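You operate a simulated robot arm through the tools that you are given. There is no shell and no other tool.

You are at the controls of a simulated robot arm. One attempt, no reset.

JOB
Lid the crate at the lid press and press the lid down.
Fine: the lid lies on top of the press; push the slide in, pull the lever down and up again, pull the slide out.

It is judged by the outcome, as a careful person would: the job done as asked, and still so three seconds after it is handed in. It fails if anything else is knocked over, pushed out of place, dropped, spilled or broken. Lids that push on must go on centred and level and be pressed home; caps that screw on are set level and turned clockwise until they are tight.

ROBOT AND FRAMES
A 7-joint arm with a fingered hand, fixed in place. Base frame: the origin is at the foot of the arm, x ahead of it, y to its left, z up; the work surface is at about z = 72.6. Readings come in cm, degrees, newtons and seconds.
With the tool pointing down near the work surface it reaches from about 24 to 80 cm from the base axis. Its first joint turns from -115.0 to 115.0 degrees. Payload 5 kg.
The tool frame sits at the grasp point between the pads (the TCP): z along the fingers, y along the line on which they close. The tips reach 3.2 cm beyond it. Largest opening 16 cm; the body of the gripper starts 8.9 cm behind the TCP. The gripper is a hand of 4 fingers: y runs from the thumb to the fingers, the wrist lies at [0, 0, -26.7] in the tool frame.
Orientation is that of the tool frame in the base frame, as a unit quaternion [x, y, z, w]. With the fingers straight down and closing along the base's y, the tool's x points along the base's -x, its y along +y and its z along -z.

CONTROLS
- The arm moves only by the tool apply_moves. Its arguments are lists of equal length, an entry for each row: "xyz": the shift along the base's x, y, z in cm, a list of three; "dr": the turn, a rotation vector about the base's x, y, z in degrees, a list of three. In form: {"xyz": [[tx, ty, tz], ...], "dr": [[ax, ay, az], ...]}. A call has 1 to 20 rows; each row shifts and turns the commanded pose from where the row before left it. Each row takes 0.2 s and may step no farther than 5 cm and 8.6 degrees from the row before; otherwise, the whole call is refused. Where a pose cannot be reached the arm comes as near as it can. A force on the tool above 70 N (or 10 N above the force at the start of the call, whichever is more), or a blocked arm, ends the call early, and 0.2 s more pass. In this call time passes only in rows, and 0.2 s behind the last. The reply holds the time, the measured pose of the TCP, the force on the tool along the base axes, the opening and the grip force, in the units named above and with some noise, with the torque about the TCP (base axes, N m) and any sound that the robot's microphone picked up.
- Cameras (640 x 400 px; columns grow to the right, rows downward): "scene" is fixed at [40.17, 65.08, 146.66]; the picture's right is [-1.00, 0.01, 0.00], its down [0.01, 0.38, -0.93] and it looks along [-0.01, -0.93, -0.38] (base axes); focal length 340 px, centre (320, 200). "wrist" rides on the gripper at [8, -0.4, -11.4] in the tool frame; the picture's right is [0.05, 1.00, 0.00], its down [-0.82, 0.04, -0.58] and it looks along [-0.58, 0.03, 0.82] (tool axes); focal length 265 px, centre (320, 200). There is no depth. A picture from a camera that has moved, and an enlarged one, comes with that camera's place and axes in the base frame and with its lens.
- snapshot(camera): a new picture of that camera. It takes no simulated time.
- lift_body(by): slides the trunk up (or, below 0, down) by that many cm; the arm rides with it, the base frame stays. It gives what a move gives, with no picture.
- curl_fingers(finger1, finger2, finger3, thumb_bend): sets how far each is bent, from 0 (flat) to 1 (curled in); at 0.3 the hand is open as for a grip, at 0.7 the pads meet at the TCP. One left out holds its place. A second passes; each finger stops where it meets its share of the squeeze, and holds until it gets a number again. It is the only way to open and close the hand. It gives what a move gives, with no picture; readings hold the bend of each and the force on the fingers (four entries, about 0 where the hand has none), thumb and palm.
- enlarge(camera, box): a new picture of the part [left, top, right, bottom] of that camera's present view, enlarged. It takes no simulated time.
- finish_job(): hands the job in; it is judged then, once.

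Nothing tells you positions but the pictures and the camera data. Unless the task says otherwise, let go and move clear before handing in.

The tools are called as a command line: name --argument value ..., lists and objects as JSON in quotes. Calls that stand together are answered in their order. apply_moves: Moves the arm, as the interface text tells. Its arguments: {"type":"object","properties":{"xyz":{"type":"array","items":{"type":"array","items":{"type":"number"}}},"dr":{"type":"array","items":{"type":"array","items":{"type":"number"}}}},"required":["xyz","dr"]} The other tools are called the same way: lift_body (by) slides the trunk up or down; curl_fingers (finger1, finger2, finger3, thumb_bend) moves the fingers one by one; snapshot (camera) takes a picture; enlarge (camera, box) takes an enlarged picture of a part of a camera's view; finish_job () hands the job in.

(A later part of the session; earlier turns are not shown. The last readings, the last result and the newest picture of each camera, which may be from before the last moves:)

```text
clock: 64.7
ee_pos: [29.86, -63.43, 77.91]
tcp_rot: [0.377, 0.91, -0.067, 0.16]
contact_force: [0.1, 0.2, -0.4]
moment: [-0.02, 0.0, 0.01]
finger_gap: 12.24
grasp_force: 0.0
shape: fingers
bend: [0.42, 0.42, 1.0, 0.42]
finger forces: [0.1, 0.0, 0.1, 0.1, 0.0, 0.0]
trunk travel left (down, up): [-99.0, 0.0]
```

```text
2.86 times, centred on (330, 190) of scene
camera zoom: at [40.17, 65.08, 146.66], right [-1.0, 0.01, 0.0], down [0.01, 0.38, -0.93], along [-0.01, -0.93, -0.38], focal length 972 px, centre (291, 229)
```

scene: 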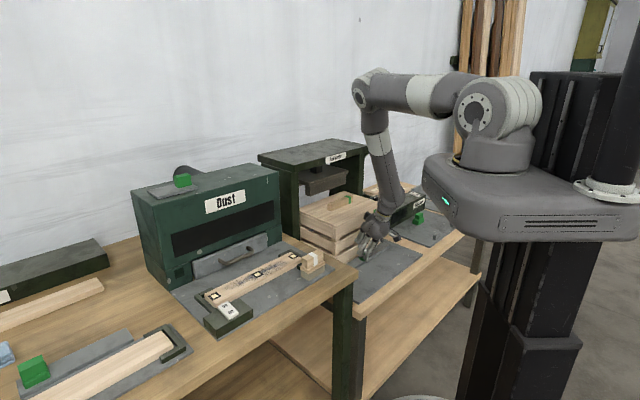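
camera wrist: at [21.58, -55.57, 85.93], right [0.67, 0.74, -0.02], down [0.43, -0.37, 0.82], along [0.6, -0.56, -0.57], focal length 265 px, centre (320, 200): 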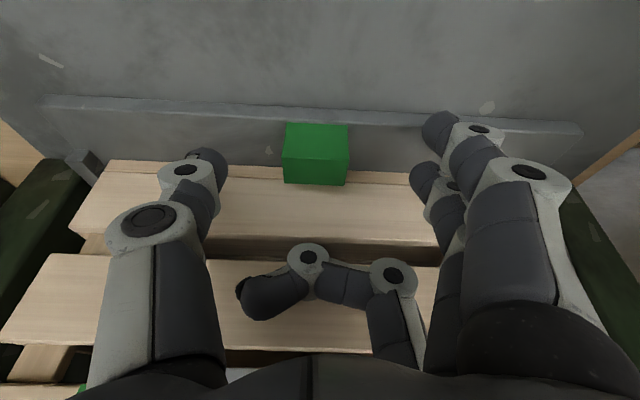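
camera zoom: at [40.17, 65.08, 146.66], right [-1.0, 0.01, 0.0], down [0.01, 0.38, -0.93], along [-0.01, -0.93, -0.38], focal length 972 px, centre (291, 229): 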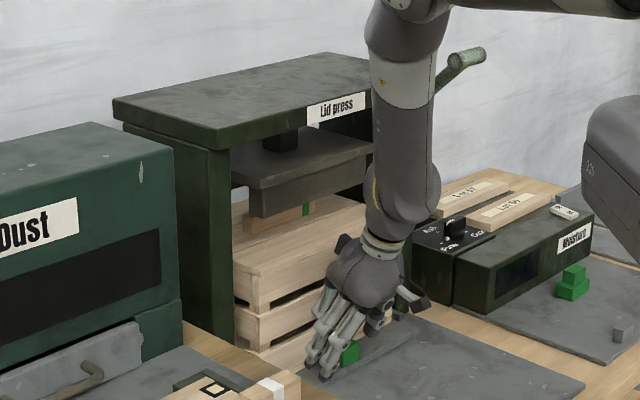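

The knob is released and the slide stays in. I'll raise the hand up and back, clear of the press.

apply_moves --xyz '[[-0.5, 0.5, 1.5], [-1, 1, 3], [-2, 2, 3], [-2.2, 2.2, 3], [-2.2, 2.2, 3], [-2.2, 2.2, 3], [-2, 2, 3], [0, 0, 4], [0, 0, 4]]' --dr '[[0, 0, 0], [0, 0, 0], [0, 0, 0], [0, 0, 0], [0, 0, 0], [0, 0, 0], [0, 0, 0], [4.7, 4.7, 0], [4.7, 4.7, 0]]'

curl_fingers --finger1 0.35 --finger2 0.35 --finger3 0.35 --thumb_bend 0.35

snapshot --camera "wrist"

enlarge --camera "scene" --box '[250, 120, 410, 260]'

```text
clock: 66.7
ee_pos: [17.78, -51.16, 105.41]
tcp_rot: [0.383, 0.922, -0.024, 0.053]
contact_force: [0.7, 0.8, 0.0]
moment: [-0.02, 0.01, -0.01]
finger_gap: 12.28
grasp_force: 0.1
shape: fingers
bend: [0.42, 0.42, 1.0, 0.42]
finger forces: [0.0, 0.1, 0.0, 0.0, 0.0, 0.0]
trunk travel left (down, up): [-99.0, 0.0]
```

```text
clock: 67.7
ee_pos: [17.73, -51.06, 105.36]
tcp_rot: [0.382, 0.922, -0.023, 0.054]
contact_force: [-0.3, -0.2, -0.9]
moment: [0.01, 0.0, -0.01]
finger_gap: 15.09
grasp_force: 0.0
shape: fingers
bend: [0.35, 0.35, 0.35, 0.35]
finger forces: [0.1, 0.0, 0.1, 0.0, 0.0, 0.0]
trunk travel left (down, up): [-99.0, 0.0]
```

```text
taken
camera wrist: at [10.96, -44.92, 115.86], right [0.67, 0.74, -0.01], down [0.56, -0.49, 0.67], along [0.49, -0.45, -0.74], focal length 265 px, centre (320, 200)
```

wrist: 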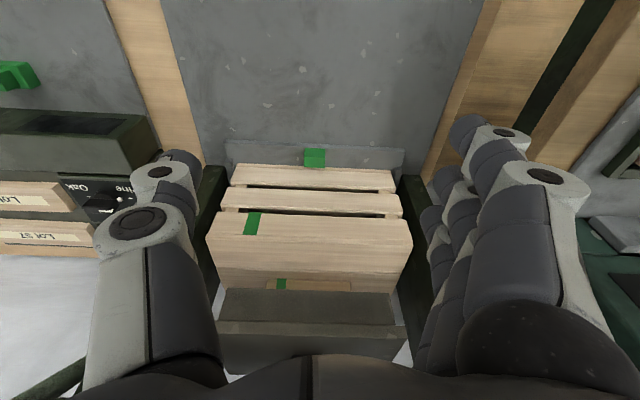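

```text
2.86 times, centred on (330, 190) of scene
camera zoom: at [40.17, 65.08, 146.66], right [-1.0, 0.01, 0.0], down [0.01, 0.38, -0.93], along [-0.01, -0.93, -0.38], focal length 972 px, centre (291, 229)
```

zoom: 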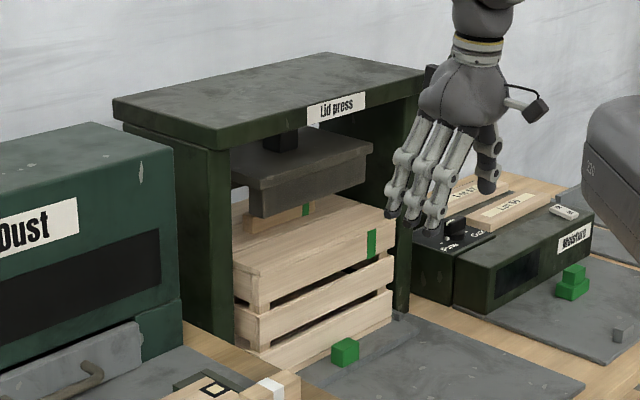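

The crate is seated under the press with the lid still in place. Now the lever: I'll raise the hand, turn it back so it closes across the T-bar's axis, and move in front of the lever for a closer look.

apply_moves --xyz '[[0, 0, 4], [-1, -0.5, 3.2], [-1, -0.5, 3.2], [-1, -0.5, 3.2], [-1, -0.5, 3.2], [-1, -0.5, 3.2], [-1, -1.3, 0], [-1, -1.3, 0], [-1, -1.3, 0], [-1, -1.3, 0], [-1, -1.3, 0], [-1, -1.3, 0], [-1, -1.3, 0]]' --dr '[[4.7, 4.7, 0], [0, 0, 7.5], [0, 0, 7.5], [0, 0, 7.5], [0, 0, 7.5], [0, 0, 7.5], [0, 0, 7.5], [0, 0, 7.5], [0, 0, 7.5], [0, 0, 7.5], [0, 0, 7.5], [0, 0, 7.5], [0, 0, 7.5]]'

snapshot --camera "wrist"

snapshot --camera "scene"

```text
clock: 70.5
ee_pos: [5.71, -62.92, 125.26]
tcp_rot: [-0.384, 0.923, -0.001, 0.0]
contact_force: [-0.9, 0.1, 0.1]
moment: [0.0, 0.0, 0.0]
finger_gap: 15.08
grasp_force: 0.0
shape: fingers
bend: [0.35, 0.35, 0.35, 0.35]
finger forces: [0.0, 0.0, 0.0, 0.0, 0.0, 0.1]
trunk travel left (down, up): [-99.0, 0.0]
```

```text
taken
camera wrist: at [0.32, -68.94, 136.81], right [-0.74, 0.67, 0.0], down [0.54, 0.61, 0.58], along [0.39, 0.43, -0.82], focal length 265 px, centre (320, 200)
```

wrist: 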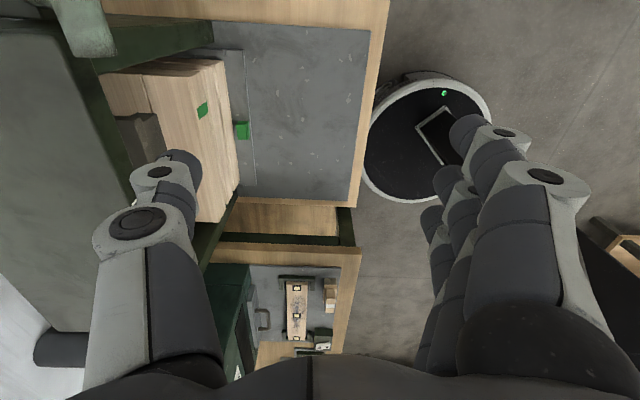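

```text
taken
```

scene: 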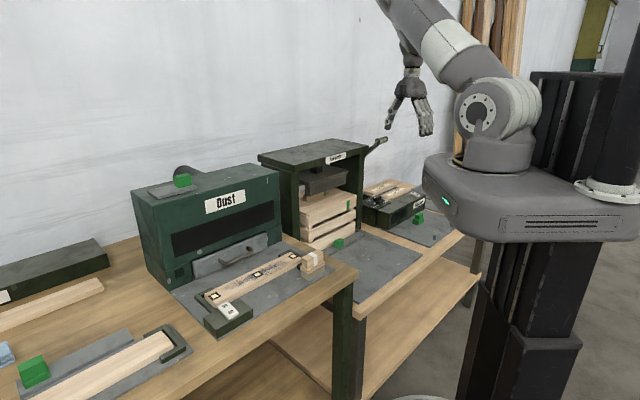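

The lever bar is in view at upper left, consistent with about (12,-80,115). I'll tilt the hand 45° forward, parallel to the lever's arm, and move to a standoff 10 cm short of the bar.

apply_moves --xyz '[[-0.1, -2, -0.4], [-0.1, -2, -0.4], [-0.1, -2, -0.5], [-0.1, -2, -0.5], [-0.1, -2, -0.5], [-0.1, -2, -0.5]]' --dr '[[-5.3, -5.3, 0], [-5.3, -5.3, 0], [-5.3, -5.3, 0], [-5.3, -5.3, 0], [-5.3, -5.3, 0], [-5.3, -5.3, 0]]'

snapshot --camera "wrist"

enlarge --camera "scene" --box '[330, 60, 450, 180]'

```text
clock: 71.8
ee_pos: [5.01, -75.04, 122.57]
tcp_rot: [-0.353, 0.853, -0.355, 0.148]
contact_force: [0.4, 0.5, -1.1]
moment: [0.03, -0.01, 0.03]
finger_gap: 15.08
grasp_force: 0.1
shape: fingers
bend: [0.35, 0.35, 0.35, 0.35]
finger forces: [0.1, 0.1, 0.0, 0.0, 0.0, 0.0]
trunk travel left (down, up): [-99.0, 0.0]
```

```text
taken
camera wrist: at [-6.09, -75.26, 130.97], right [-0.53, 0.46, -0.71], down [0.27, 0.89, 0.38], along [0.8, 0.01, -0.6], focal length 265 px, centre (320, 200)
```

wrist: 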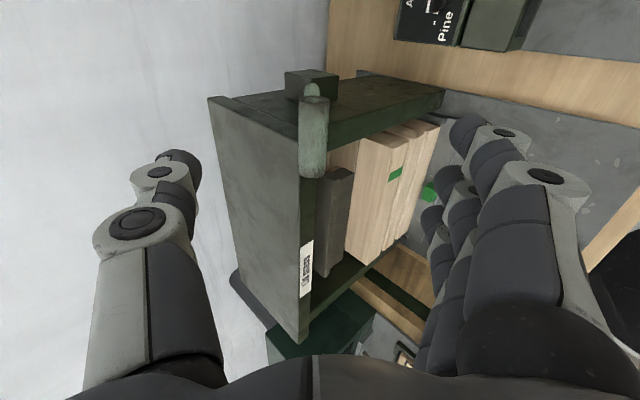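

```text
3.33 times, centred on (390, 120) of scene
camera zoom: at [40.17, 65.08, 146.66], right [-1.0, 0.01, 0.0], down [0.01, 0.38, -0.93], along [-0.01, -0.93, -0.38], focal length 1133 px, centre (87, 467)
```

zoom: 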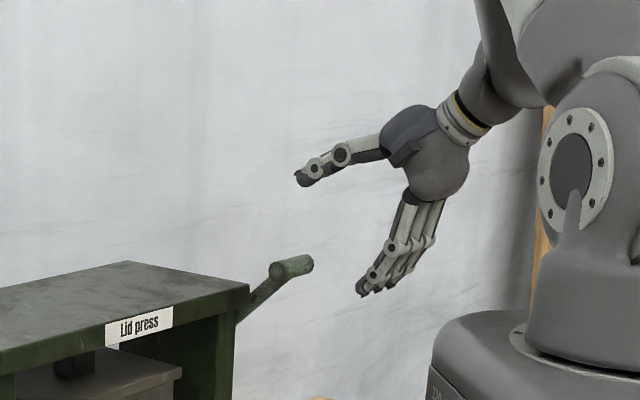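

The hand is aligned parallel to the lever arm and the bar is right ahead, about 11 cm away. I'll shift slightly outward along the bar, so the thumb clears the arm, and advance halfway.

apply_moves --xyz '[[-0.55, -1.2, 0.46], [1.5, -1.5, -2.1], [1.5, -1.5, -2.1]]' --dr '[[0, 0, 0], [0, 0, 0], [0, 0, 0]]'

snapshot --camera "wrist"

enlarge --camera "scene" --box '[330, 80, 430, 180]'

```text
clock: 72.7
ee_pos: [7.63, -79.23, 118.78]
tcp_rot: [-0.353, 0.853, -0.354, 0.147]
contact_force: [-0.8, -0.2, -0.1]
moment: [0.01, 0.01, 0.02]
finger_gap: 15.09
grasp_force: 0.0
shape: fingers
bend: [0.35, 0.35, 0.35, 0.35]
finger forces: [0.0, 0.0, 0.0, 0.0, 0.0, 0.1]
trunk travel left (down, up): [-99.0, 0.0]
```

```text
taken
camera wrist: at [-3.51, -79.38, 127.16], right [-0.53, 0.46, -0.71], down [0.27, 0.89, 0.38], along [0.8, 0.01, -0.6], focal length 265 px, centre (320, 200)
```

wrist: 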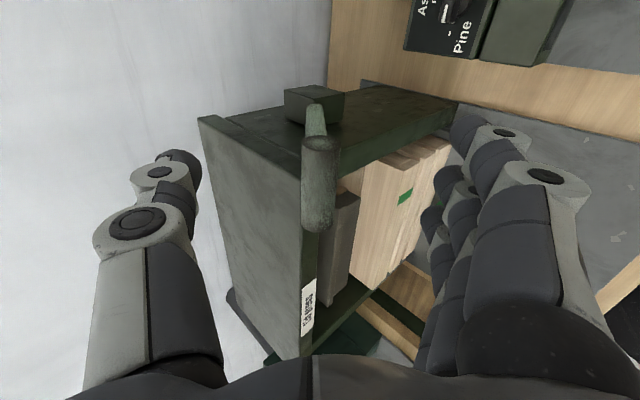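

```text
4.00 times, centred on (380, 130) of scene
camera zoom: at [40.17, 65.08, 146.66], right [-1.0, 0.01, 0.0], down [0.01, 0.38, -0.93], along [-0.01, -0.93, -0.38], focal length 1360 px, centre (80, 480)
```

zoom: 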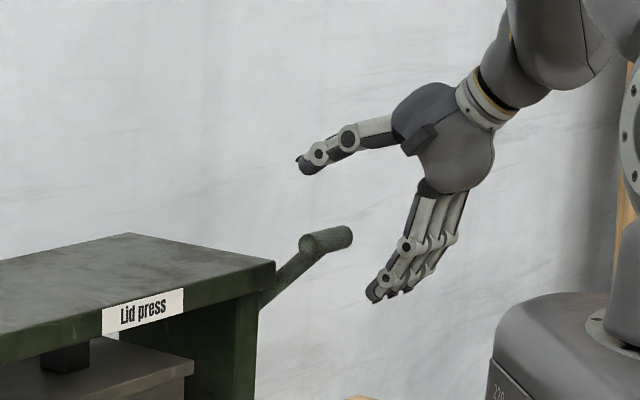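

The bar is centred between thumb and fingers. I'll advance the remaining 5.5 cm with a small inward shift so the thumb lands on the outer half of the bar.

apply_moves --xyz '[[0.3, 0.3, 0], [0.95, -0.95, -1.35], [0.95, -0.95, -1.3], [0.9, -0.9, -1.3]]' --dr '[[0, 0, 0], [0, 0, 0], [0, 0, 0], [0, 0, 0]]'

snapshot --camera "wrist"

enlarge --camera "scene" --box '[340, 100, 420, 170]'

```text
clock: 73.7
ee_pos: [10.77, -81.64, 114.84]
tcp_rot: [-0.354, 0.853, -0.355, 0.147]
contact_force: [-0.1, -0.1, -1.3]
moment: [0.03, 0.03, 0.03]
finger_gap: 15.06
grasp_force: 0.1
shape: fingers
bend: [0.35, 0.35, 0.35, 0.35]
finger forces: [0.0, 0.1, 0.0, 0.0, 0.0, 0.0]
trunk travel left (down, up): [-99.0, 0.0]
```

```text
taken
camera wrist: at [-0.39, -81.93, 123.21], right [-0.54, 0.46, -0.71], down [0.27, 0.89, 0.38], along [0.8, 0.01, -0.6], focal length 265 px, centre (320, 200)
```

wrist: 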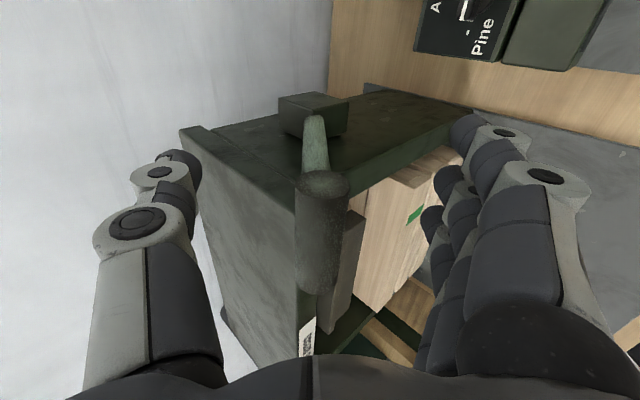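

```text
5.71 times, centred on (380, 135) of scene
camera zoom: at [40.17, 65.08, 146.66], right [-1.0, 0.01, 0.0], down [0.01, 0.38, -0.93], along [-0.01, -0.93, -0.38], focal length 1943 px, centre (-23, 571)
```

zoom: 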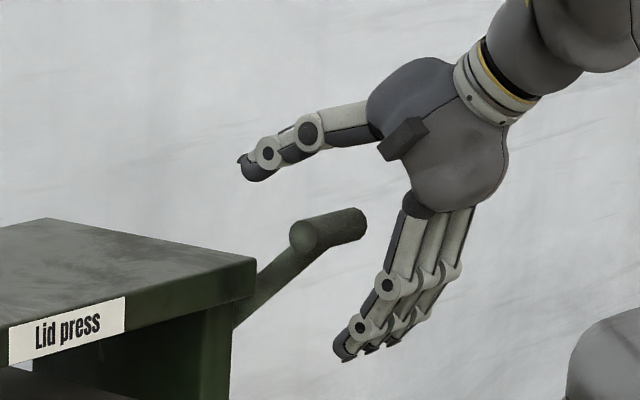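

The bar is right at the grasp point. Closing thumb over the top with fingers 2 and 3 below.

curl_fingers --finger1 0.55 --finger2 0.75 --finger3 0.75 --thumb_bend 0.75

snapshot --camera "wrist"

enlarge --camera "scene" --box '[340, 100, 420, 170]'

```text
clock: 74.7
ee_pos: [10.71, -81.72, 114.71]
tcp_rot: [-0.354, 0.854, -0.353, 0.147]
contact_force: [1.6, -4.4, -5.9]
moment: [-0.12, 0.1, -0.06]
finger_gap: 4.72
grasp_force: 12.0
shape: fingers
bend: [0.55, 0.73, 0.72, 0.71]
finger forces: [0.0, 5.5, 7.9, 0.0, 10.5, 0.0]
trunk travel left (down, up): [-99.0, 0.0]
```

```text
taken
camera wrist: at [-0.38, -81.89, 123.13], right [-0.54, 0.46, -0.71], down [0.27, 0.89, 0.38], along [0.8, 0.01, -0.6], focal length 265 px, centre (320, 200)
```

wrist: 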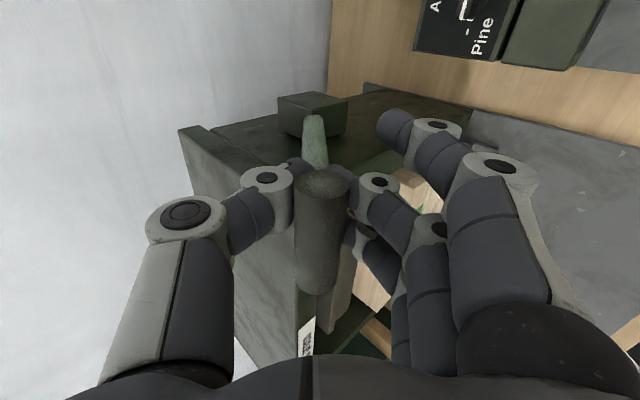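

```text
5.71 times, centred on (380, 135) of scene
camera zoom: at [40.17, 65.08, 146.66], right [-1.0, 0.01, 0.0], down [0.01, 0.38, -0.93], along [-0.01, -0.93, -0.38], focal length 1943 px, centre (-23, 571)
```

zoom: 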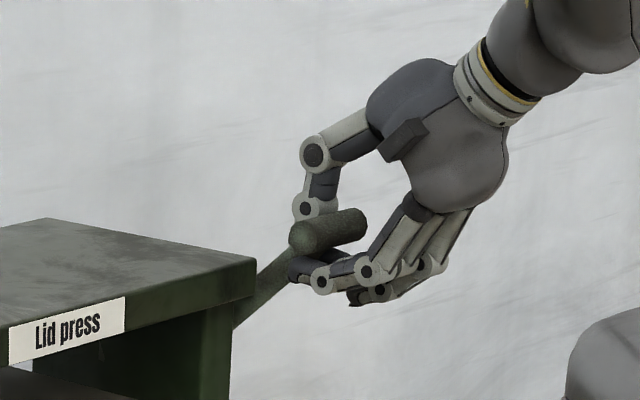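

The thumb wraps over the top of the bar with fingers beneath. I'll pull the lever down along its arc in small batches, turning the hand with it and watching the forces.

apply_moves --xyz '[[-0.74, 0.74, -1.13], [-0.69, 0.69, -1.19], [-0.62, 0.62, -1.27]]' --dr '[[-2.83, -2.83, 0], [-2.83, -2.83, 0], [-2.83, -2.83, 0]]'

snapshot --camera "wrist"

enlarge --camera "scene" --box '[280, 100, 420, 210]'

```text
clock: 75.5
ee_pos: [8.7, -79.66, 111.11]
tcp_rot: [-0.336, 0.812, -0.44, 0.184]
contact_force: [4.5, -13.7, -9.3]
moment: [-0.12, 0.15, -0.26]
finger_gap: 4.81
grasp_force: 12.2
shape: fingers
bend: [0.55, 0.73, 0.72, 0.69]
finger forces: [0.1, 6.8, 7.6, 0.1, 10.2, 0.0]
trunk travel left (down, up): [-99.0, 0.0]
```

```text
taken
camera wrist: at [-3.5, -78.76, 117.68], right [-0.42, 0.35, -0.84], down [0.22, 0.94, 0.28], along [0.88, -0.06, -0.47], focal length 265 px, centre (320, 200)
```

wrist: 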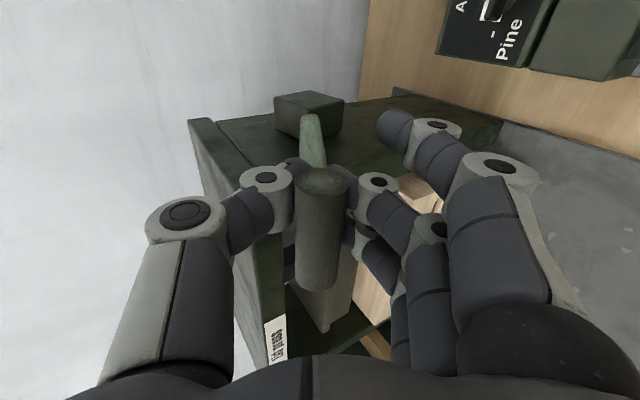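

```text
3.64 times, centred on (350, 155) of scene
camera zoom: at [40.17, 65.08, 146.66], right [-1.0, 0.01, 0.0], down [0.01, 0.38, -0.93], along [-0.01, -0.93, -0.38], focal length 1236 px, centre (211, 364)
```

zoom: 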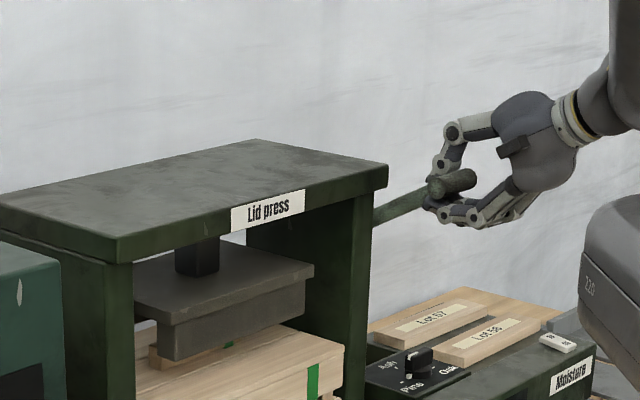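

The lever moves freely. Most of the force is radial, because my arc is slightly too wide. From the bar's motion I refit the pivot to be a bit higher, relieve the tension, and continue.

apply_moves --xyz '[[0.24, -0.24, -0.22], [-0.48, 0.48, -1.36], [-0.4, 0.4, -1.39], [-0.34, 0.34, -1.44]]' --dr '[[0, 0, 0], [-2.83, -2.83, 0], [-2.83, -2.83, 0], [-2.83, -2.83, 0]]'

snapshot --camera "wrist"

enlarge --camera "scene" --box '[280, 110, 420, 220]'

```text
clock: 76.5
ee_pos: [7.58, -78.44, 106.89]
tcp_rot: [-0.315, 0.761, -0.524, 0.218]
contact_force: [-3.5, 1.3, -1.3]
moment: [-0.07, 0.02, 0.04]
finger_gap: 4.77
grasp_force: 15.7
shape: fingers
bend: [0.55, 0.73, 0.73, 0.71]
finger forces: [0.0, 7.1, 11.6, 0.1, 12.4, 0.1]
trunk travel left (down, up): [-99.0, 0.0]
```

```text
taken
camera wrist: at [-5.48, -76.79, 111.38], right [-0.29, 0.22, -0.93], down [0.18, 0.97, 0.17], along [0.94, -0.12, -0.32], focal length 265 px, centre (320, 200)
```

wrist: 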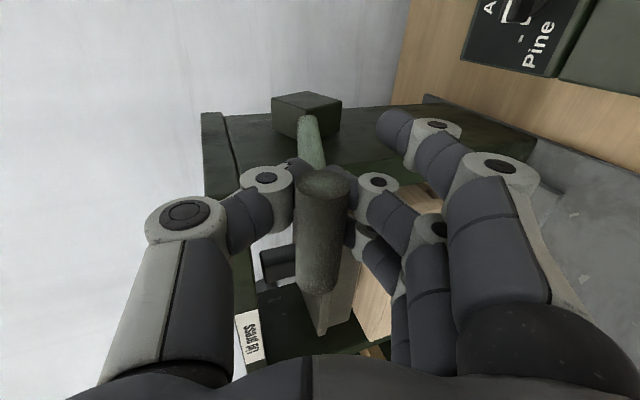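

```text
3.64 times, centred on (350, 165) of scene
camera zoom: at [40.17, 65.08, 146.66], right [-1.0, 0.01, 0.0], down [0.01, 0.38, -0.93], along [-0.01, -0.93, -0.38], focal length 1236 px, centre (211, 327)
```

zoom: 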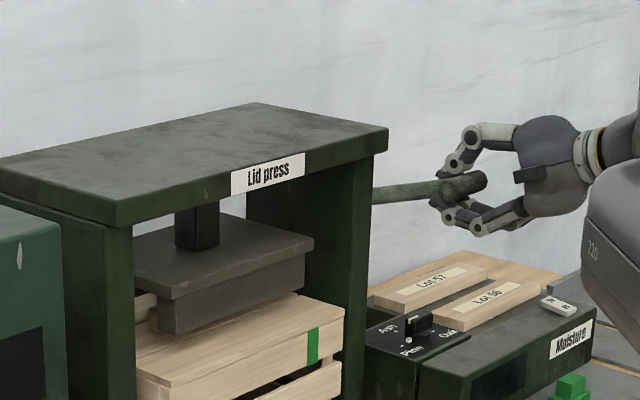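

Forces are now near zero and the ram is coming down. Continuing the pull.

apply_moves --xyz '[[-0.27, 0.27, -1.46], [-0.19, 0.19, -1.49], [-0.12, 0.12, -1.5]]' --dr '[[-2.83, -2.83, 0], [-2.83, -2.83, 0], [-2.83, -2.83, 0]]'

snapshot --camera "wrist"

enlarge --camera "scene" --box '[280, 110, 420, 220]'

```text
clock: 77.2
ee_pos: [7.09, -77.95, 102.37]
tcp_rot: [-0.29, 0.702, -0.601, 0.249]
contact_force: [-7.7, -1.1, -3.1]
moment: [-0.12, 0.04, -0.04]
finger_gap: 4.75
grasp_force: 16.8
shape: fingers
bend: [0.55, 0.74, 0.73, 0.71]
finger forces: [0.0, 8.2, 11.7, 0.1, 13.7, 0.0]
trunk travel left (down, up): [-99.0, 0.0]
```

```text
taken
camera wrist: at [-6.51, -75.77, 104.62], right [-0.15, 0.07, -0.99], down [0.17, 0.98, 0.05], along [0.97, -0.16, -0.16], focal length 265 px, centre (320, 200)
```

wrist: 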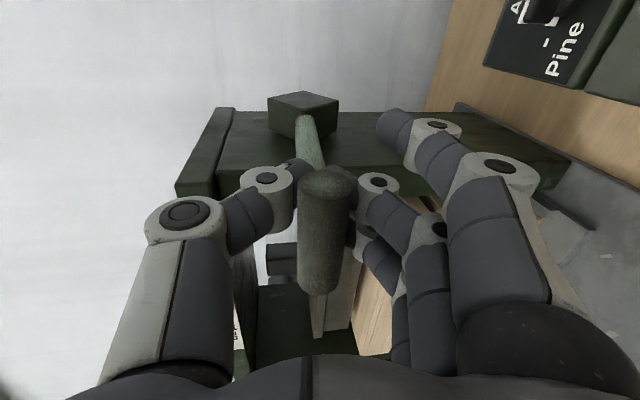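

```text
3.64 times, centred on (350, 165) of scene
camera zoom: at [40.17, 65.08, 146.66], right [-1.0, 0.01, 0.0], down [0.01, 0.38, -0.93], along [-0.01, -0.93, -0.38], focal length 1236 px, centre (211, 327)
```

zoom: 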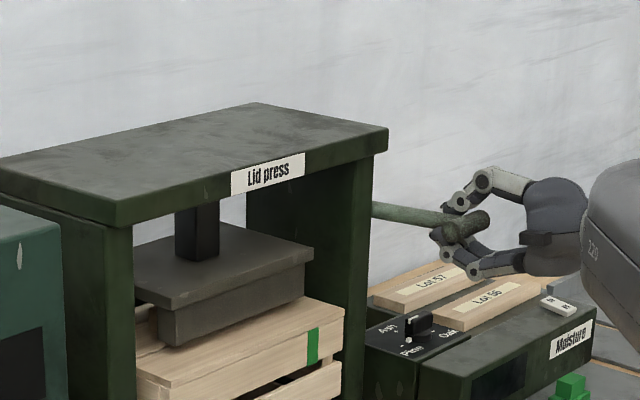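

The lever is about horizontal and the ram is close to the lid. I'll continue in smaller batches.

apply_moves --xyz '[[-0.04, 0.04, -1.5], [0.03, -0.03, -1.5]]' --dr '[[-2.83, -2.83, 0], [-2.83, -2.83, 0]]'

enlarge --camera "scene" --box '[280, 110, 420, 220]'

```text
clock: 77.8
ee_pos: [7.06, -77.93, 99.31]
tcp_rot: [-0.273, 0.658, -0.648, 0.268]
contact_force: [-6.4, -0.6, -1.2]
moment: [-0.06, -0.05, -0.08]
finger_gap: 4.76
grasp_force: 16.7
shape: fingers
bend: [0.55, 0.74, 0.73, 0.71]
finger forces: [0.0, 7.6, 11.7, 0.1, 14.5, 0.0]
trunk travel left (down, up): [-99.0, 0.0]
```

```text
3.64 times, centred on (350, 165) of scene
camera zoom: at [40.17, 65.08, 146.66], right [-1.0, 0.01, 0.0], down [0.01, 0.38, -0.93], along [-0.01, -0.93, -0.38], focal length 1236 px, centre (211, 327)
```

zoom: 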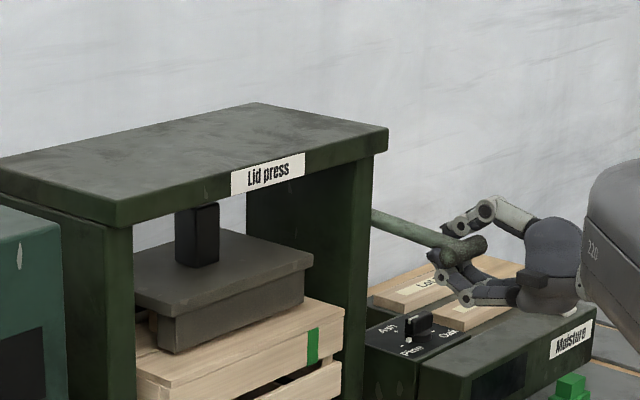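

apply_moves --xyz '[[0.11, -0.11, -1.5], [0.18, -0.18, -1.48]]' --dr '[[-2.83, -2.83, 0], [-2.83, -2.83, 0]]'

enlarge --camera "scene" --box '[280, 110, 420, 220]'

snapshot --camera "wrist"

```text
clock: 78.5
ee_pos: [7.44, -78.31, 96.42]
tcp_rot: [0.253, -0.611, 0.693, -0.287]
contact_force: [-4.1, -6.0, 0.7]
moment: [-0.03, -0.07, -0.19]
finger_gap: 4.75
grasp_force: 16.1
shape: fingers
bend: [0.55, 0.74, 0.73, 0.71]
finger forces: [0.1, 7.6, 10.4, 0.1, 14.6, 0.0]
trunk travel left (down, up): [-99.0, 0.0]
```

```text
3.64 times, centred on (350, 165) of scene
camera zoom: at [40.17, 65.08, 146.66], right [-1.0, 0.01, 0.0], down [0.01, 0.38, -0.93], along [-0.01, -0.93, -0.38], focal length 1236 px, centre (211, 327)
```

zoom: 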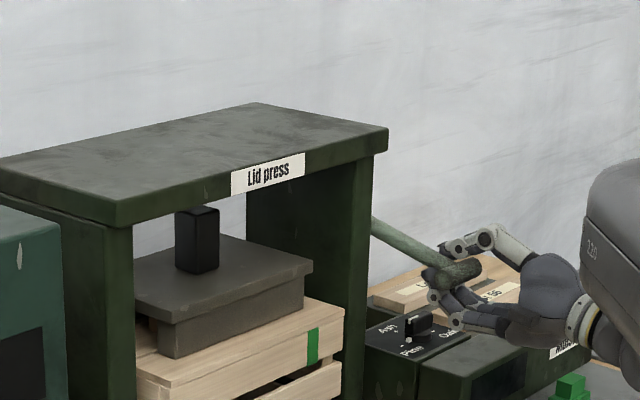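

```text
taken
camera wrist: at [-6.29, -75.98, 95.52], right [0.05, -0.13, -0.99], down [0.18, 0.98, -0.11], along [0.98, -0.17, 0.07], focal length 265 px, centre (320, 200)
```

wrist: 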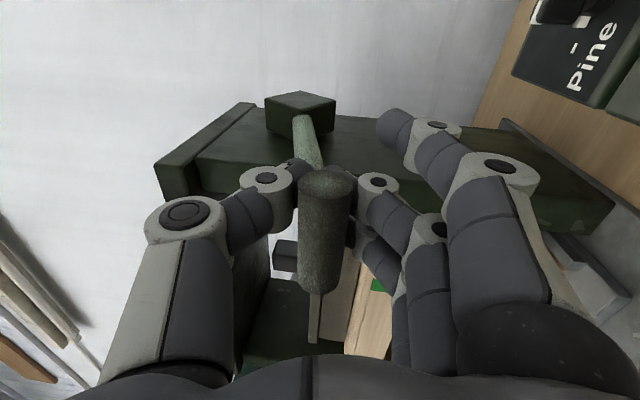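

Still moving freely. A bit further, now holding the hand's angle.

apply_moves --xyz '[[0.25, -0.25, -1.47]]' --dr '[[-2.0, -2.0, 0]]'

enlarge --camera "scene" --box '[280, 140, 380, 220]'

```text
clock: 79.0
ee_pos: [4.99, -83.42, 105.79]
tcp_rot: [0.28, -0.554, 0.74, -0.257]
contact_force: [-1.6, -0.3, -1.6]
moment: [-0.05, 0.06, 0.05]
finger_gap: 4.45
grasp_force: 1.3
shape: fingers
bend: [0.55, 0.74, 0.75, 0.72]
finger forces: [0.1, 0.0, 1.2, 0.0, 0.0, 0.0]
trunk travel left (down, up): [-99.0, 0.0]
stopped in row 1: the arm was blocked; the commanded pose is now the measured one
```

```text
5.00 times, centred on (330, 180) of scene
camera zoom: at [40.17, 65.08, 146.66], right [-1.0, 0.01, 0.0], down [0.01, 0.38, -0.93], along [-0.01, -0.93, -0.38], focal length 1700 px, centre (270, 300)
```

zoom: 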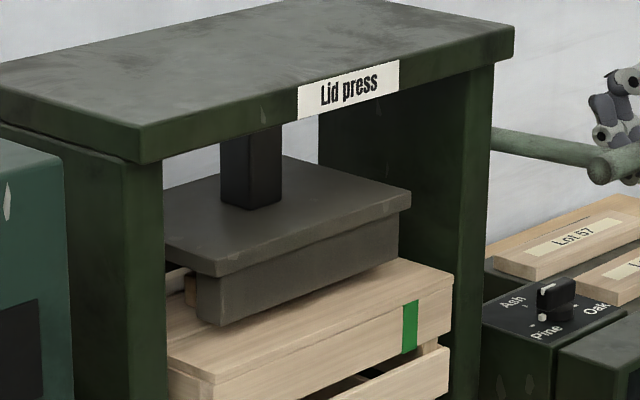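

The arm jumped and was reported blocked, and the grip on the lever was lost. I'll look carefully at everything before doing anything else.

snapshot --camera "scene"

snapshot --camera "wrist"

enlarge --camera "scene" --box '[340, 100, 460, 220]'

```text
taken
```

scene: 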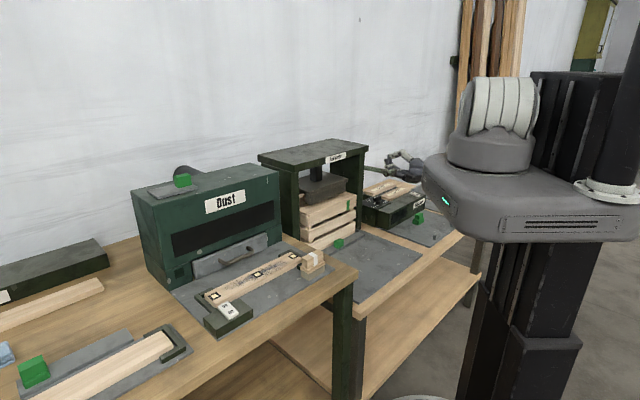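

```text
taken
camera wrist: at [-8.66, -81.21, 104.69], right [0.03, -0.29, -0.96], down [0.18, 0.94, -0.28], along [0.98, -0.16, 0.08], focal length 265 px, centre (320, 200)
```

wrist: 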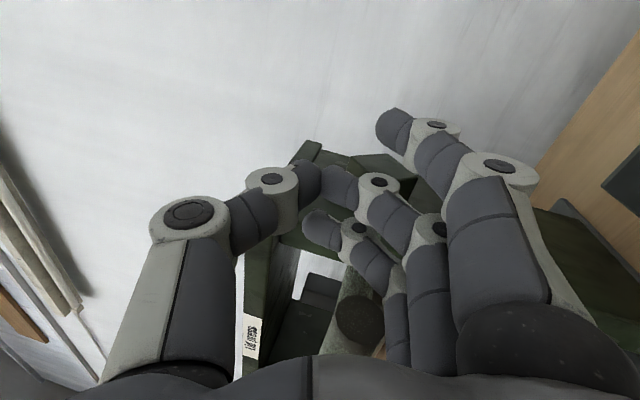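

```text
3.33 times, centred on (400, 160) of scene
camera zoom: at [40.17, 65.08, 146.66], right [-1.0, 0.01, 0.0], down [0.01, 0.38, -0.93], along [-0.01, -0.93, -0.38], focal length 1133 px, centre (53, 333)
```

zoom: 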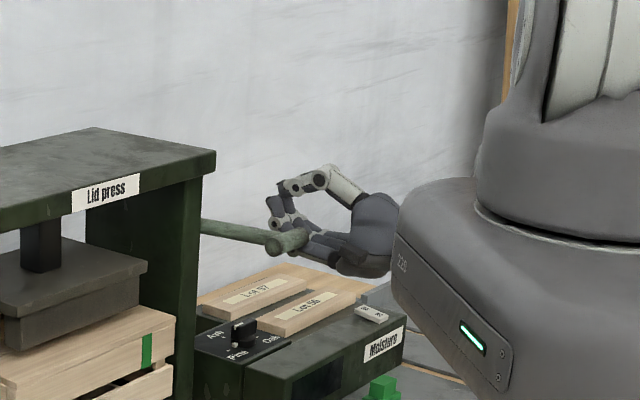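

The hand slipped off the outer end of the bar when the arm hit a joint limit. Nothing else looks disturbed, and the lever stays at about horizontal. I'll ease the hand away from the bar, outward and up, in small steps.

apply_moves --xyz '[[-0.7, -0.7, 0], [-0.7, -0.7, 0.3]]' --dr '[[0, 0, 0], [0, 0, 0]]'

snapshot --camera "wrist"

snapshot --camera "scene"

```text
clock: 79.7
ee_pos: [3.72, -83.68, 106.93]
tcp_rot: [0.28, -0.554, 0.74, -0.259]
contact_force: [-0.1, -0.2, -0.1]
moment: [-0.05, 0.02, 0.01]
finger_gap: 4.42
grasp_force: 0.2
shape: fingers
bend: [0.55, 0.74, 0.75, 0.72]
finger forces: [0.0, 0.0, 0.3, 0.1, 0.0, 0.1]
out of reach, approached as far as the arm can: row 1, 2
trunk travel left (down, up): [-99.0, 0.0]
```

```text
taken
camera wrist: at [-9.85, -81.55, 105.83], right [0.03, -0.29, -0.96], down [0.18, 0.94, -0.28], along [0.98, -0.16, 0.08], focal length 265 px, centre (320, 200)
```

wrist: 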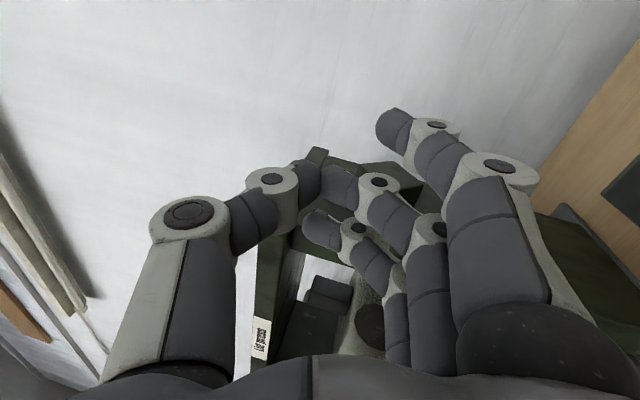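

```text
taken
```

scene: 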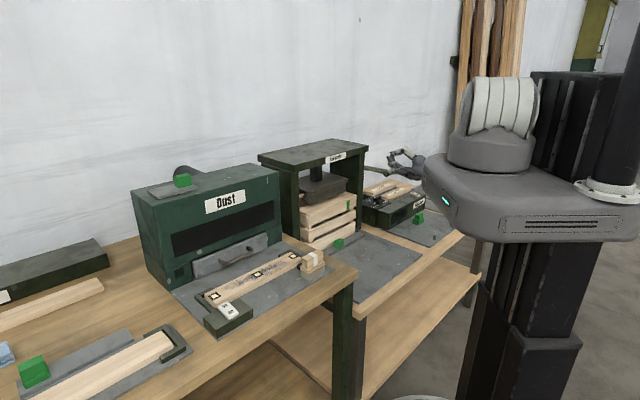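

The hand is free of the bar, beyond its outer end. The hand's upward-pointing angle drove the wrist to its limit, so I'll turn it back toward a downward slope while backing off and rising.

apply_moves --xyz '[[-0.5, 1.2, 1.2], [-0.5, 1.2, 1.2], [-0.5, 1.2, 1.2], [-0.5, 1.2, 1.2]]' --dr '[[4.2, 4.2, 0], [4.2, 4.2, 0], [4.2, 4.2, 0], [4.2, 4.2, 0]]'

snapshot --camera "wrist"

snapshot --camera "scene"

```text
clock: 80.7
ee_pos: [1.83, -78.83, 111.68]
tcp_rot: [-0.345, 0.687, -0.603, 0.212]
contact_force: [0.5, -0.1, 0.7]
moment: [-0.02, 0.05, -0.06]
finger_gap: 4.44
grasp_force: 0.0
shape: fingers
bend: [0.55, 0.74, 0.75, 0.72]
finger forces: [0.0, 0.0, 0.0, 0.1, 0.0, 0.0]
trunk travel left (down, up): [-99.0, 0.0]
```

```text
taken
camera wrist: at [-11.52, -76.92, 115.33], right [-0.25, 0.0, -0.97], down [0.13, 0.99, -0.03], along [0.96, -0.13, -0.25], focal length 265 px, centre (320, 200)
```

wrist: 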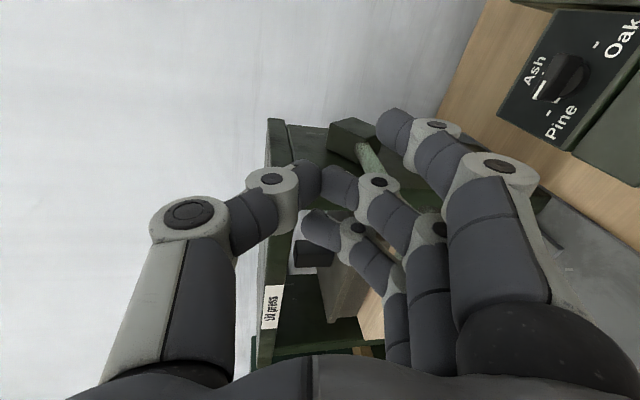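

```text
taken
```

scene: 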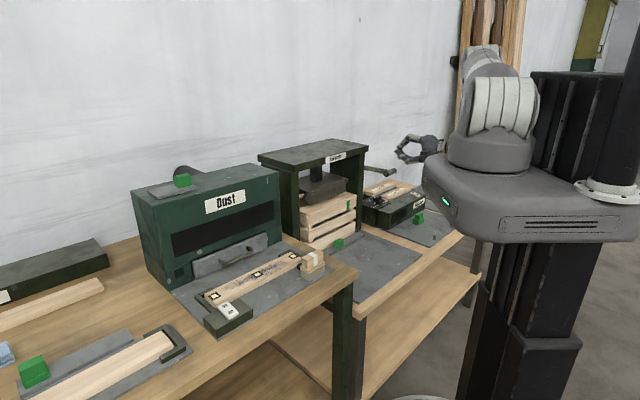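

Back in a normal configuration. I'll straighten the roll, set the hand to about 60° pitch, which I'll then hold fixed since the round bar can turn in the grip, and go to a standoff in front of the bar.

apply_moves --xyz '[[-1.2, 1.2, 0], [-1.2, 1.2, 0], [-1.2, 1.2, -0.5], [-0.6, 0.6, -1], [1, 1, -1], [1, 1, -1], [1, 1, -0.7]]' --dr '[[5.2, -5.0, -1.35], [4.6, 4.6, 0], [4.6, 4.6, 0], [4.6, 4.6, 0], [0, 0, 0], [0, 0, 0], [0, 0, 0]]'

curl_fingers --finger1 0.35 --finger2 0.35 --finger3 0.35 --thumb_bend 0.35

snapshot --camera "wrist"

snapshot --camera "scene"

enlarge --camera "scene" --box '[250, 130, 430, 260]'

```text
clock: 82.2
ee_pos: [0.55, -71.69, 107.51]
tcp_rot: [-0.335, 0.799, -0.458, 0.199]
contact_force: [0.3, 0.7, 0.0]
moment: [0.01, -0.01, -0.03]
finger_gap: 4.44
grasp_force: 0.0
shape: fingers
bend: [0.55, 0.74, 0.75, 0.72]
finger forces: [0.1, 0.0, 0.0, 0.0, 0.0, 0.0]
trunk travel left (down, up): [-99.0, 0.0]
```

```text
clock: 83.2
ee_pos: [0.68, -71.7, 107.43]
tcp_rot: [-0.336, 0.799, -0.458, 0.198]
contact_force: [-0.2, -0.3, -0.4]
moment: [0.03, -0.02, 0.0]
finger_gap: 15.02
grasp_force: 0.1
shape: fingers
bend: [0.35, 0.35, 0.35, 0.35]
finger forces: [0.0, 0.0, 0.1, 0.0, 0.1, 0.0]
trunk travel left (down, up): [-99.0, 0.0]
```

```text
taken
camera wrist: at [-11.8, -70.84, 113.58], right [-0.39, 0.32, -0.86], down [0.19, 0.95, 0.26], along [0.9, -0.06, -0.43], focal length 265 px, centre (320, 200)
```

wrist: 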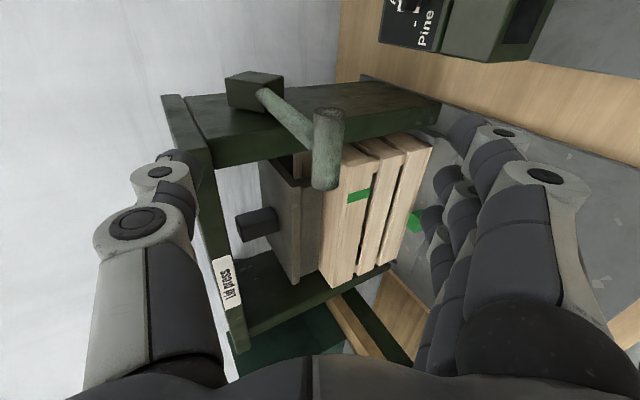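

```text
taken
```

scene: 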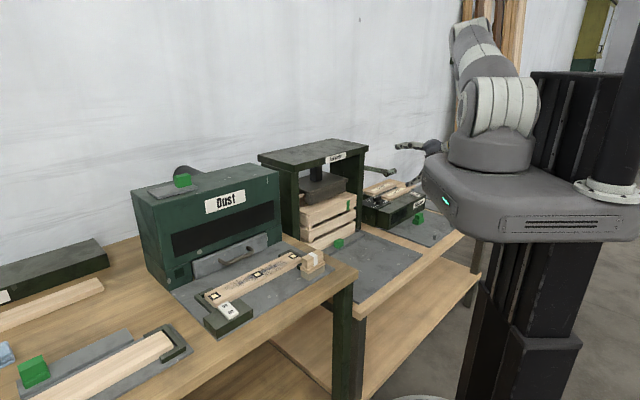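

```text
3.08 times, centred on (340, 195) of scene
camera zoom: at [40.17, 65.08, 146.66], right [-1.0, 0.01, 0.0], down [0.01, 0.38, -0.93], along [-0.01, -0.93, -0.38], focal length 1046 px, centre (258, 215)
```

zoom: 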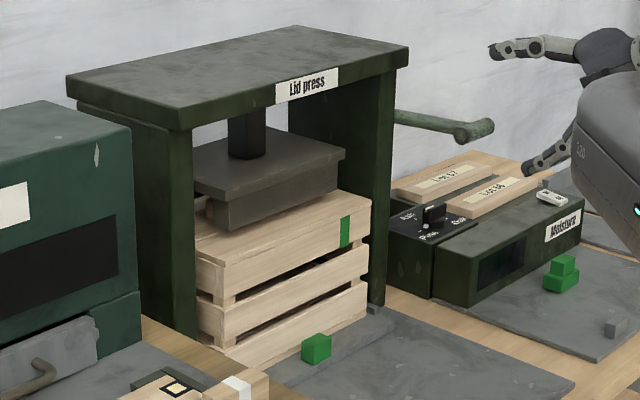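

Clear view of the lever, which stayed put with the ram part-way down. The bar is at about s=59.8, z=101.6, ten cm ahead. I'll advance onto it at the same outer-half position.

apply_moves --xyz '[[1.55, -1.55, -1.5], [1.55, -1.55, -1.5], [1.55, -1.55, -1.5]]' --dr '[[0, 0, 0], [0, 0, 0], [0, 0, 0]]'

snapshot --camera "wrist"

enlarge --camera "scene" --box '[340, 130, 440, 210]'

```text
clock: 84.0
ee_pos: [5.35, -76.5, 102.84]
tcp_rot: [-0.337, 0.799, -0.458, 0.199]
contact_force: [0.3, -1.5, -0.4]
moment: [0.0, -0.01, -0.01]
finger_gap: 15.04
grasp_force: 0.1
shape: fingers
bend: [0.35, 0.35, 0.35, 0.35]
finger forces: [0.0, 0.0, 0.0, 0.0, 0.0, 0.1]
trunk travel left (down, up): [-99.0, 0.0]
```

```text
taken
camera wrist: at [-7.08, -75.6, 108.96], right [-0.39, 0.32, -0.86], down [0.19, 0.95, 0.26], along [0.9, -0.06, -0.43], focal length 265 px, centre (320, 200)
```

wrist: 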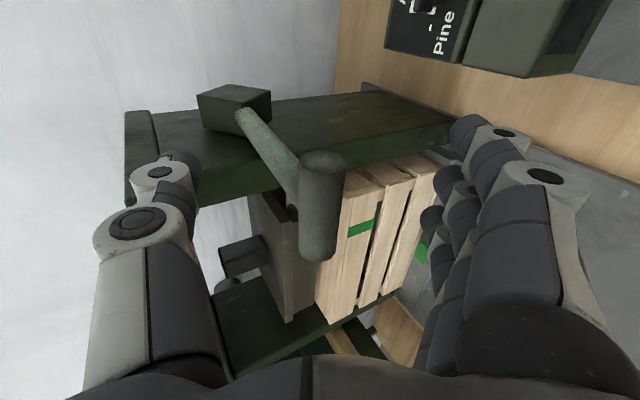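

```text
5.00 times, centred on (390, 170) of scene
camera zoom: at [40.17, 65.08, 146.66], right [-1.0, 0.01, 0.0], down [0.01, 0.38, -0.93], along [-0.01, -0.93, -0.38], focal length 1700 px, centre (-30, 350)
```

zoom: 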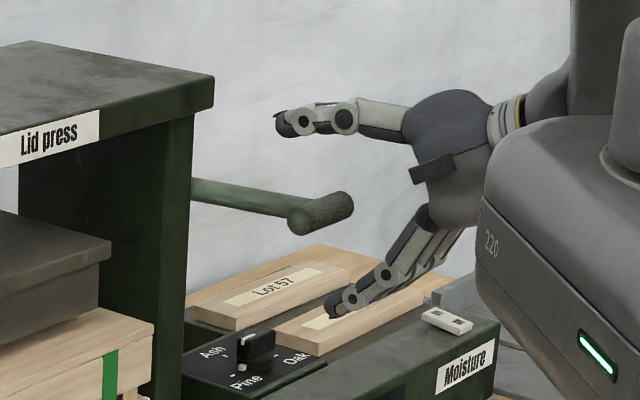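

apply_moves --xyz '[[0.7, -0.7, -0.55], [0.65, -0.65, -0.55]]' --dr '[[0, 0, 0], [0, 0, 0]]'

curl_fingers --finger1 0.55 --finger2 0.75 --finger3 0.75 --thumb_bend 0.75

snapshot --camera "wrist"

enlarge --camera "scene" --box '[340, 130, 440, 210]'

```text
clock: 84.7
ee_pos: [6.65, -77.66, 101.88]
tcp_rot: [-0.336, 0.798, -0.459, 0.198]
contact_force: [0.4, 0.4, 0.0]
moment: [0.01, -0.02, -0.03]
finger_gap: 15.05
grasp_force: 0.0
shape: fingers
bend: [0.35, 0.35, 0.35, 0.35]
finger forces: [0.0, 0.1, 0.0, 0.0, 0.0, 0.0]
trunk travel left (down, up): [-99.0, 0.0]
```

```text
clock: 85.7
ee_pos: [6.65, -77.86, 101.79]
tcp_rot: [-0.335, 0.799, -0.459, 0.198]
contact_force: [3.9, -15.3, 0.6]
moment: [-0.42, -0.42, -0.42]
finger_gap: 4.99
grasp_force: 18.0
shape: fingers
bend: [0.55, 0.72, 0.72, 0.69]
finger forces: [0.0, 10.2, 8.8, 0.0, 17.5, 0.1]
trunk travel left (down, up): [-99.0, 0.0]
```

```text
taken
camera wrist: at [-5.79, -77.04, 107.91], right [-0.39, 0.32, -0.87], down [0.19, 0.95, 0.26], along [0.9, -0.06, -0.43], focal length 265 px, centre (320, 200)
```

wrist: 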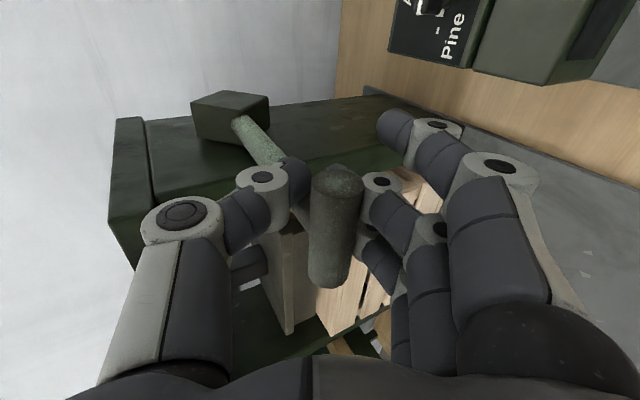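

```text
5.00 times, centred on (390, 170) of scene
camera zoom: at [40.17, 65.08, 146.66], right [-1.0, 0.01, 0.0], down [0.01, 0.38, -0.93], along [-0.01, -0.93, -0.38], focal length 1700 px, centre (-30, 350)
```

zoom: 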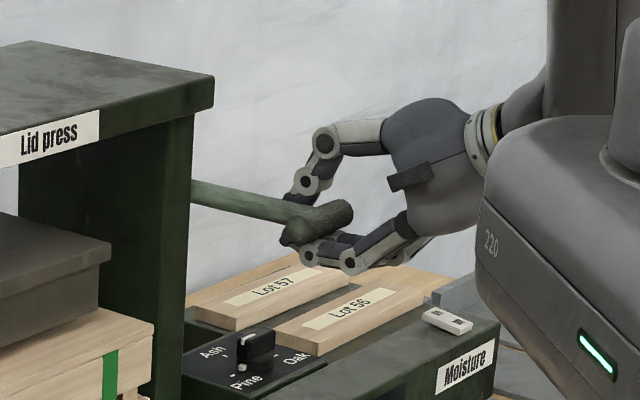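

The bar is gripped again. I'll relieve the small radial pull and continue down the arc with the hand's pitch fixed.

apply_moves --xyz '[[0.28, -0.28, 0], [0, 0, -1.2], [0.05, -0.05, -1.2]]' --dr '[[0, 0, 0], [0, 0, 0], [0, 0, 0]]'

snapshot --camera "wrist"

enlarge --camera "scene" --box '[280, 130, 440, 230]'

```text
clock: 86.5
ee_pos: [6.87, -78.15, 99.43]
tcp_rot: [-0.336, 0.798, -0.46, 0.199]
contact_force: [-3.2, -8.6, 6.6]
moment: [-0.61, -0.87, -0.59]
finger_gap: 4.97
grasp_force: 26.6
shape: fingers
bend: [0.55, 0.72, 0.72, 0.72]
finger forces: [0.0, 12.1, 13.3, 0.0, 28.2, 0.0]
trunk travel left (down, up): [-99.0, 0.0]
```

```text
taken
camera wrist: at [-5.65, -77.29, 105.56], right [-0.39, 0.32, -0.87], down [0.19, 0.95, 0.26], along [0.9, -0.07, -0.43], focal length 265 px, centre (320, 200)
```

wrist: 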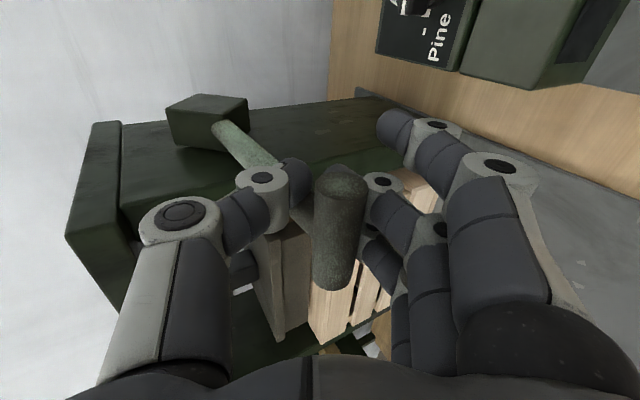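

```text
4.00 times, centred on (360, 180) of scene
camera zoom: at [40.17, 65.08, 146.66], right [-1.0, 0.01, 0.0], down [0.01, 0.38, -0.93], along [-0.01, -0.93, -0.38], focal length 1360 px, centre (160, 280)
```

zoom: 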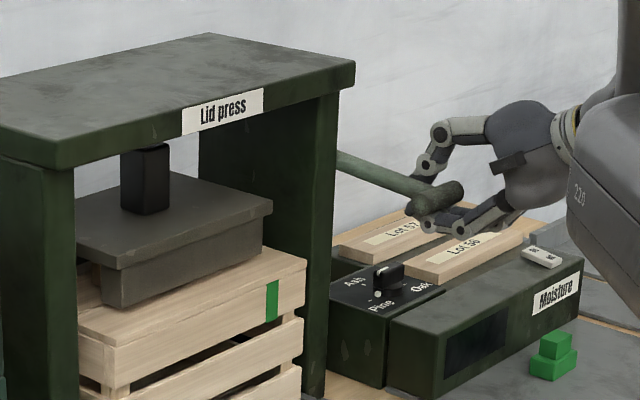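

The lever keeps following, at about -5°. I'll let the hand pitch follow partly to ease the twist between bar and fingers, and continue down.

apply_moves --xyz '[[0.08, -0.08, -1.4], [0.14, -0.14, -1.4]]' --dr '[[-2.5, -2.5, 0], [-2.5, -2.5, 0]]'

snapshot --camera "wrist"

enlarge --camera "scene" --box '[280, 130, 440, 230]'

```text
clock: 87.0
ee_pos: [7.1, -78.38, 96.77]
tcp_rot: [-0.323, 0.767, -0.508, 0.219]
contact_force: [-1.6, -14.3, 8.1]
moment: [-0.66, -0.95, -0.72]
finger_gap: 5.04
grasp_force: 28.2
shape: fingers
bend: [0.55, 0.72, 0.72, 0.72]
finger forces: [0.0, 13.1, 13.8, 0.1, 29.8, 0.0]
trunk travel left (down, up): [-99.0, 0.0]
```

```text
taken
camera wrist: at [-5.85, -77.1, 101.58], right [-0.31, 0.24, -0.92], down [0.17, 0.97, 0.19], along [0.94, -0.1, -0.34], focal length 265 px, centre (320, 200)
```

wrist: 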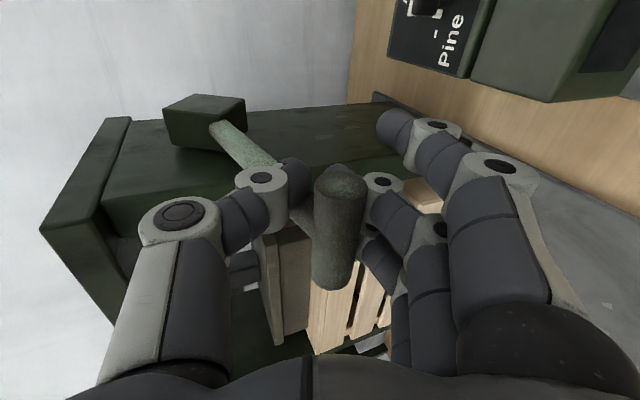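

```text
4.00 times, centred on (360, 180) of scene
camera zoom: at [40.17, 65.08, 146.66], right [-1.0, 0.01, 0.0], down [0.01, 0.38, -0.93], along [-0.01, -0.93, -0.38], focal length 1360 px, centre (160, 280)
```

zoom: 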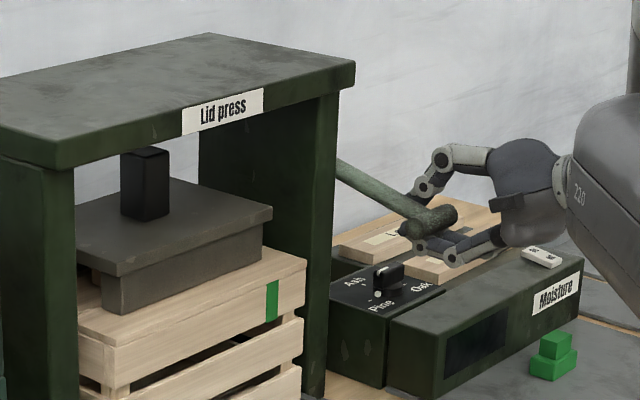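

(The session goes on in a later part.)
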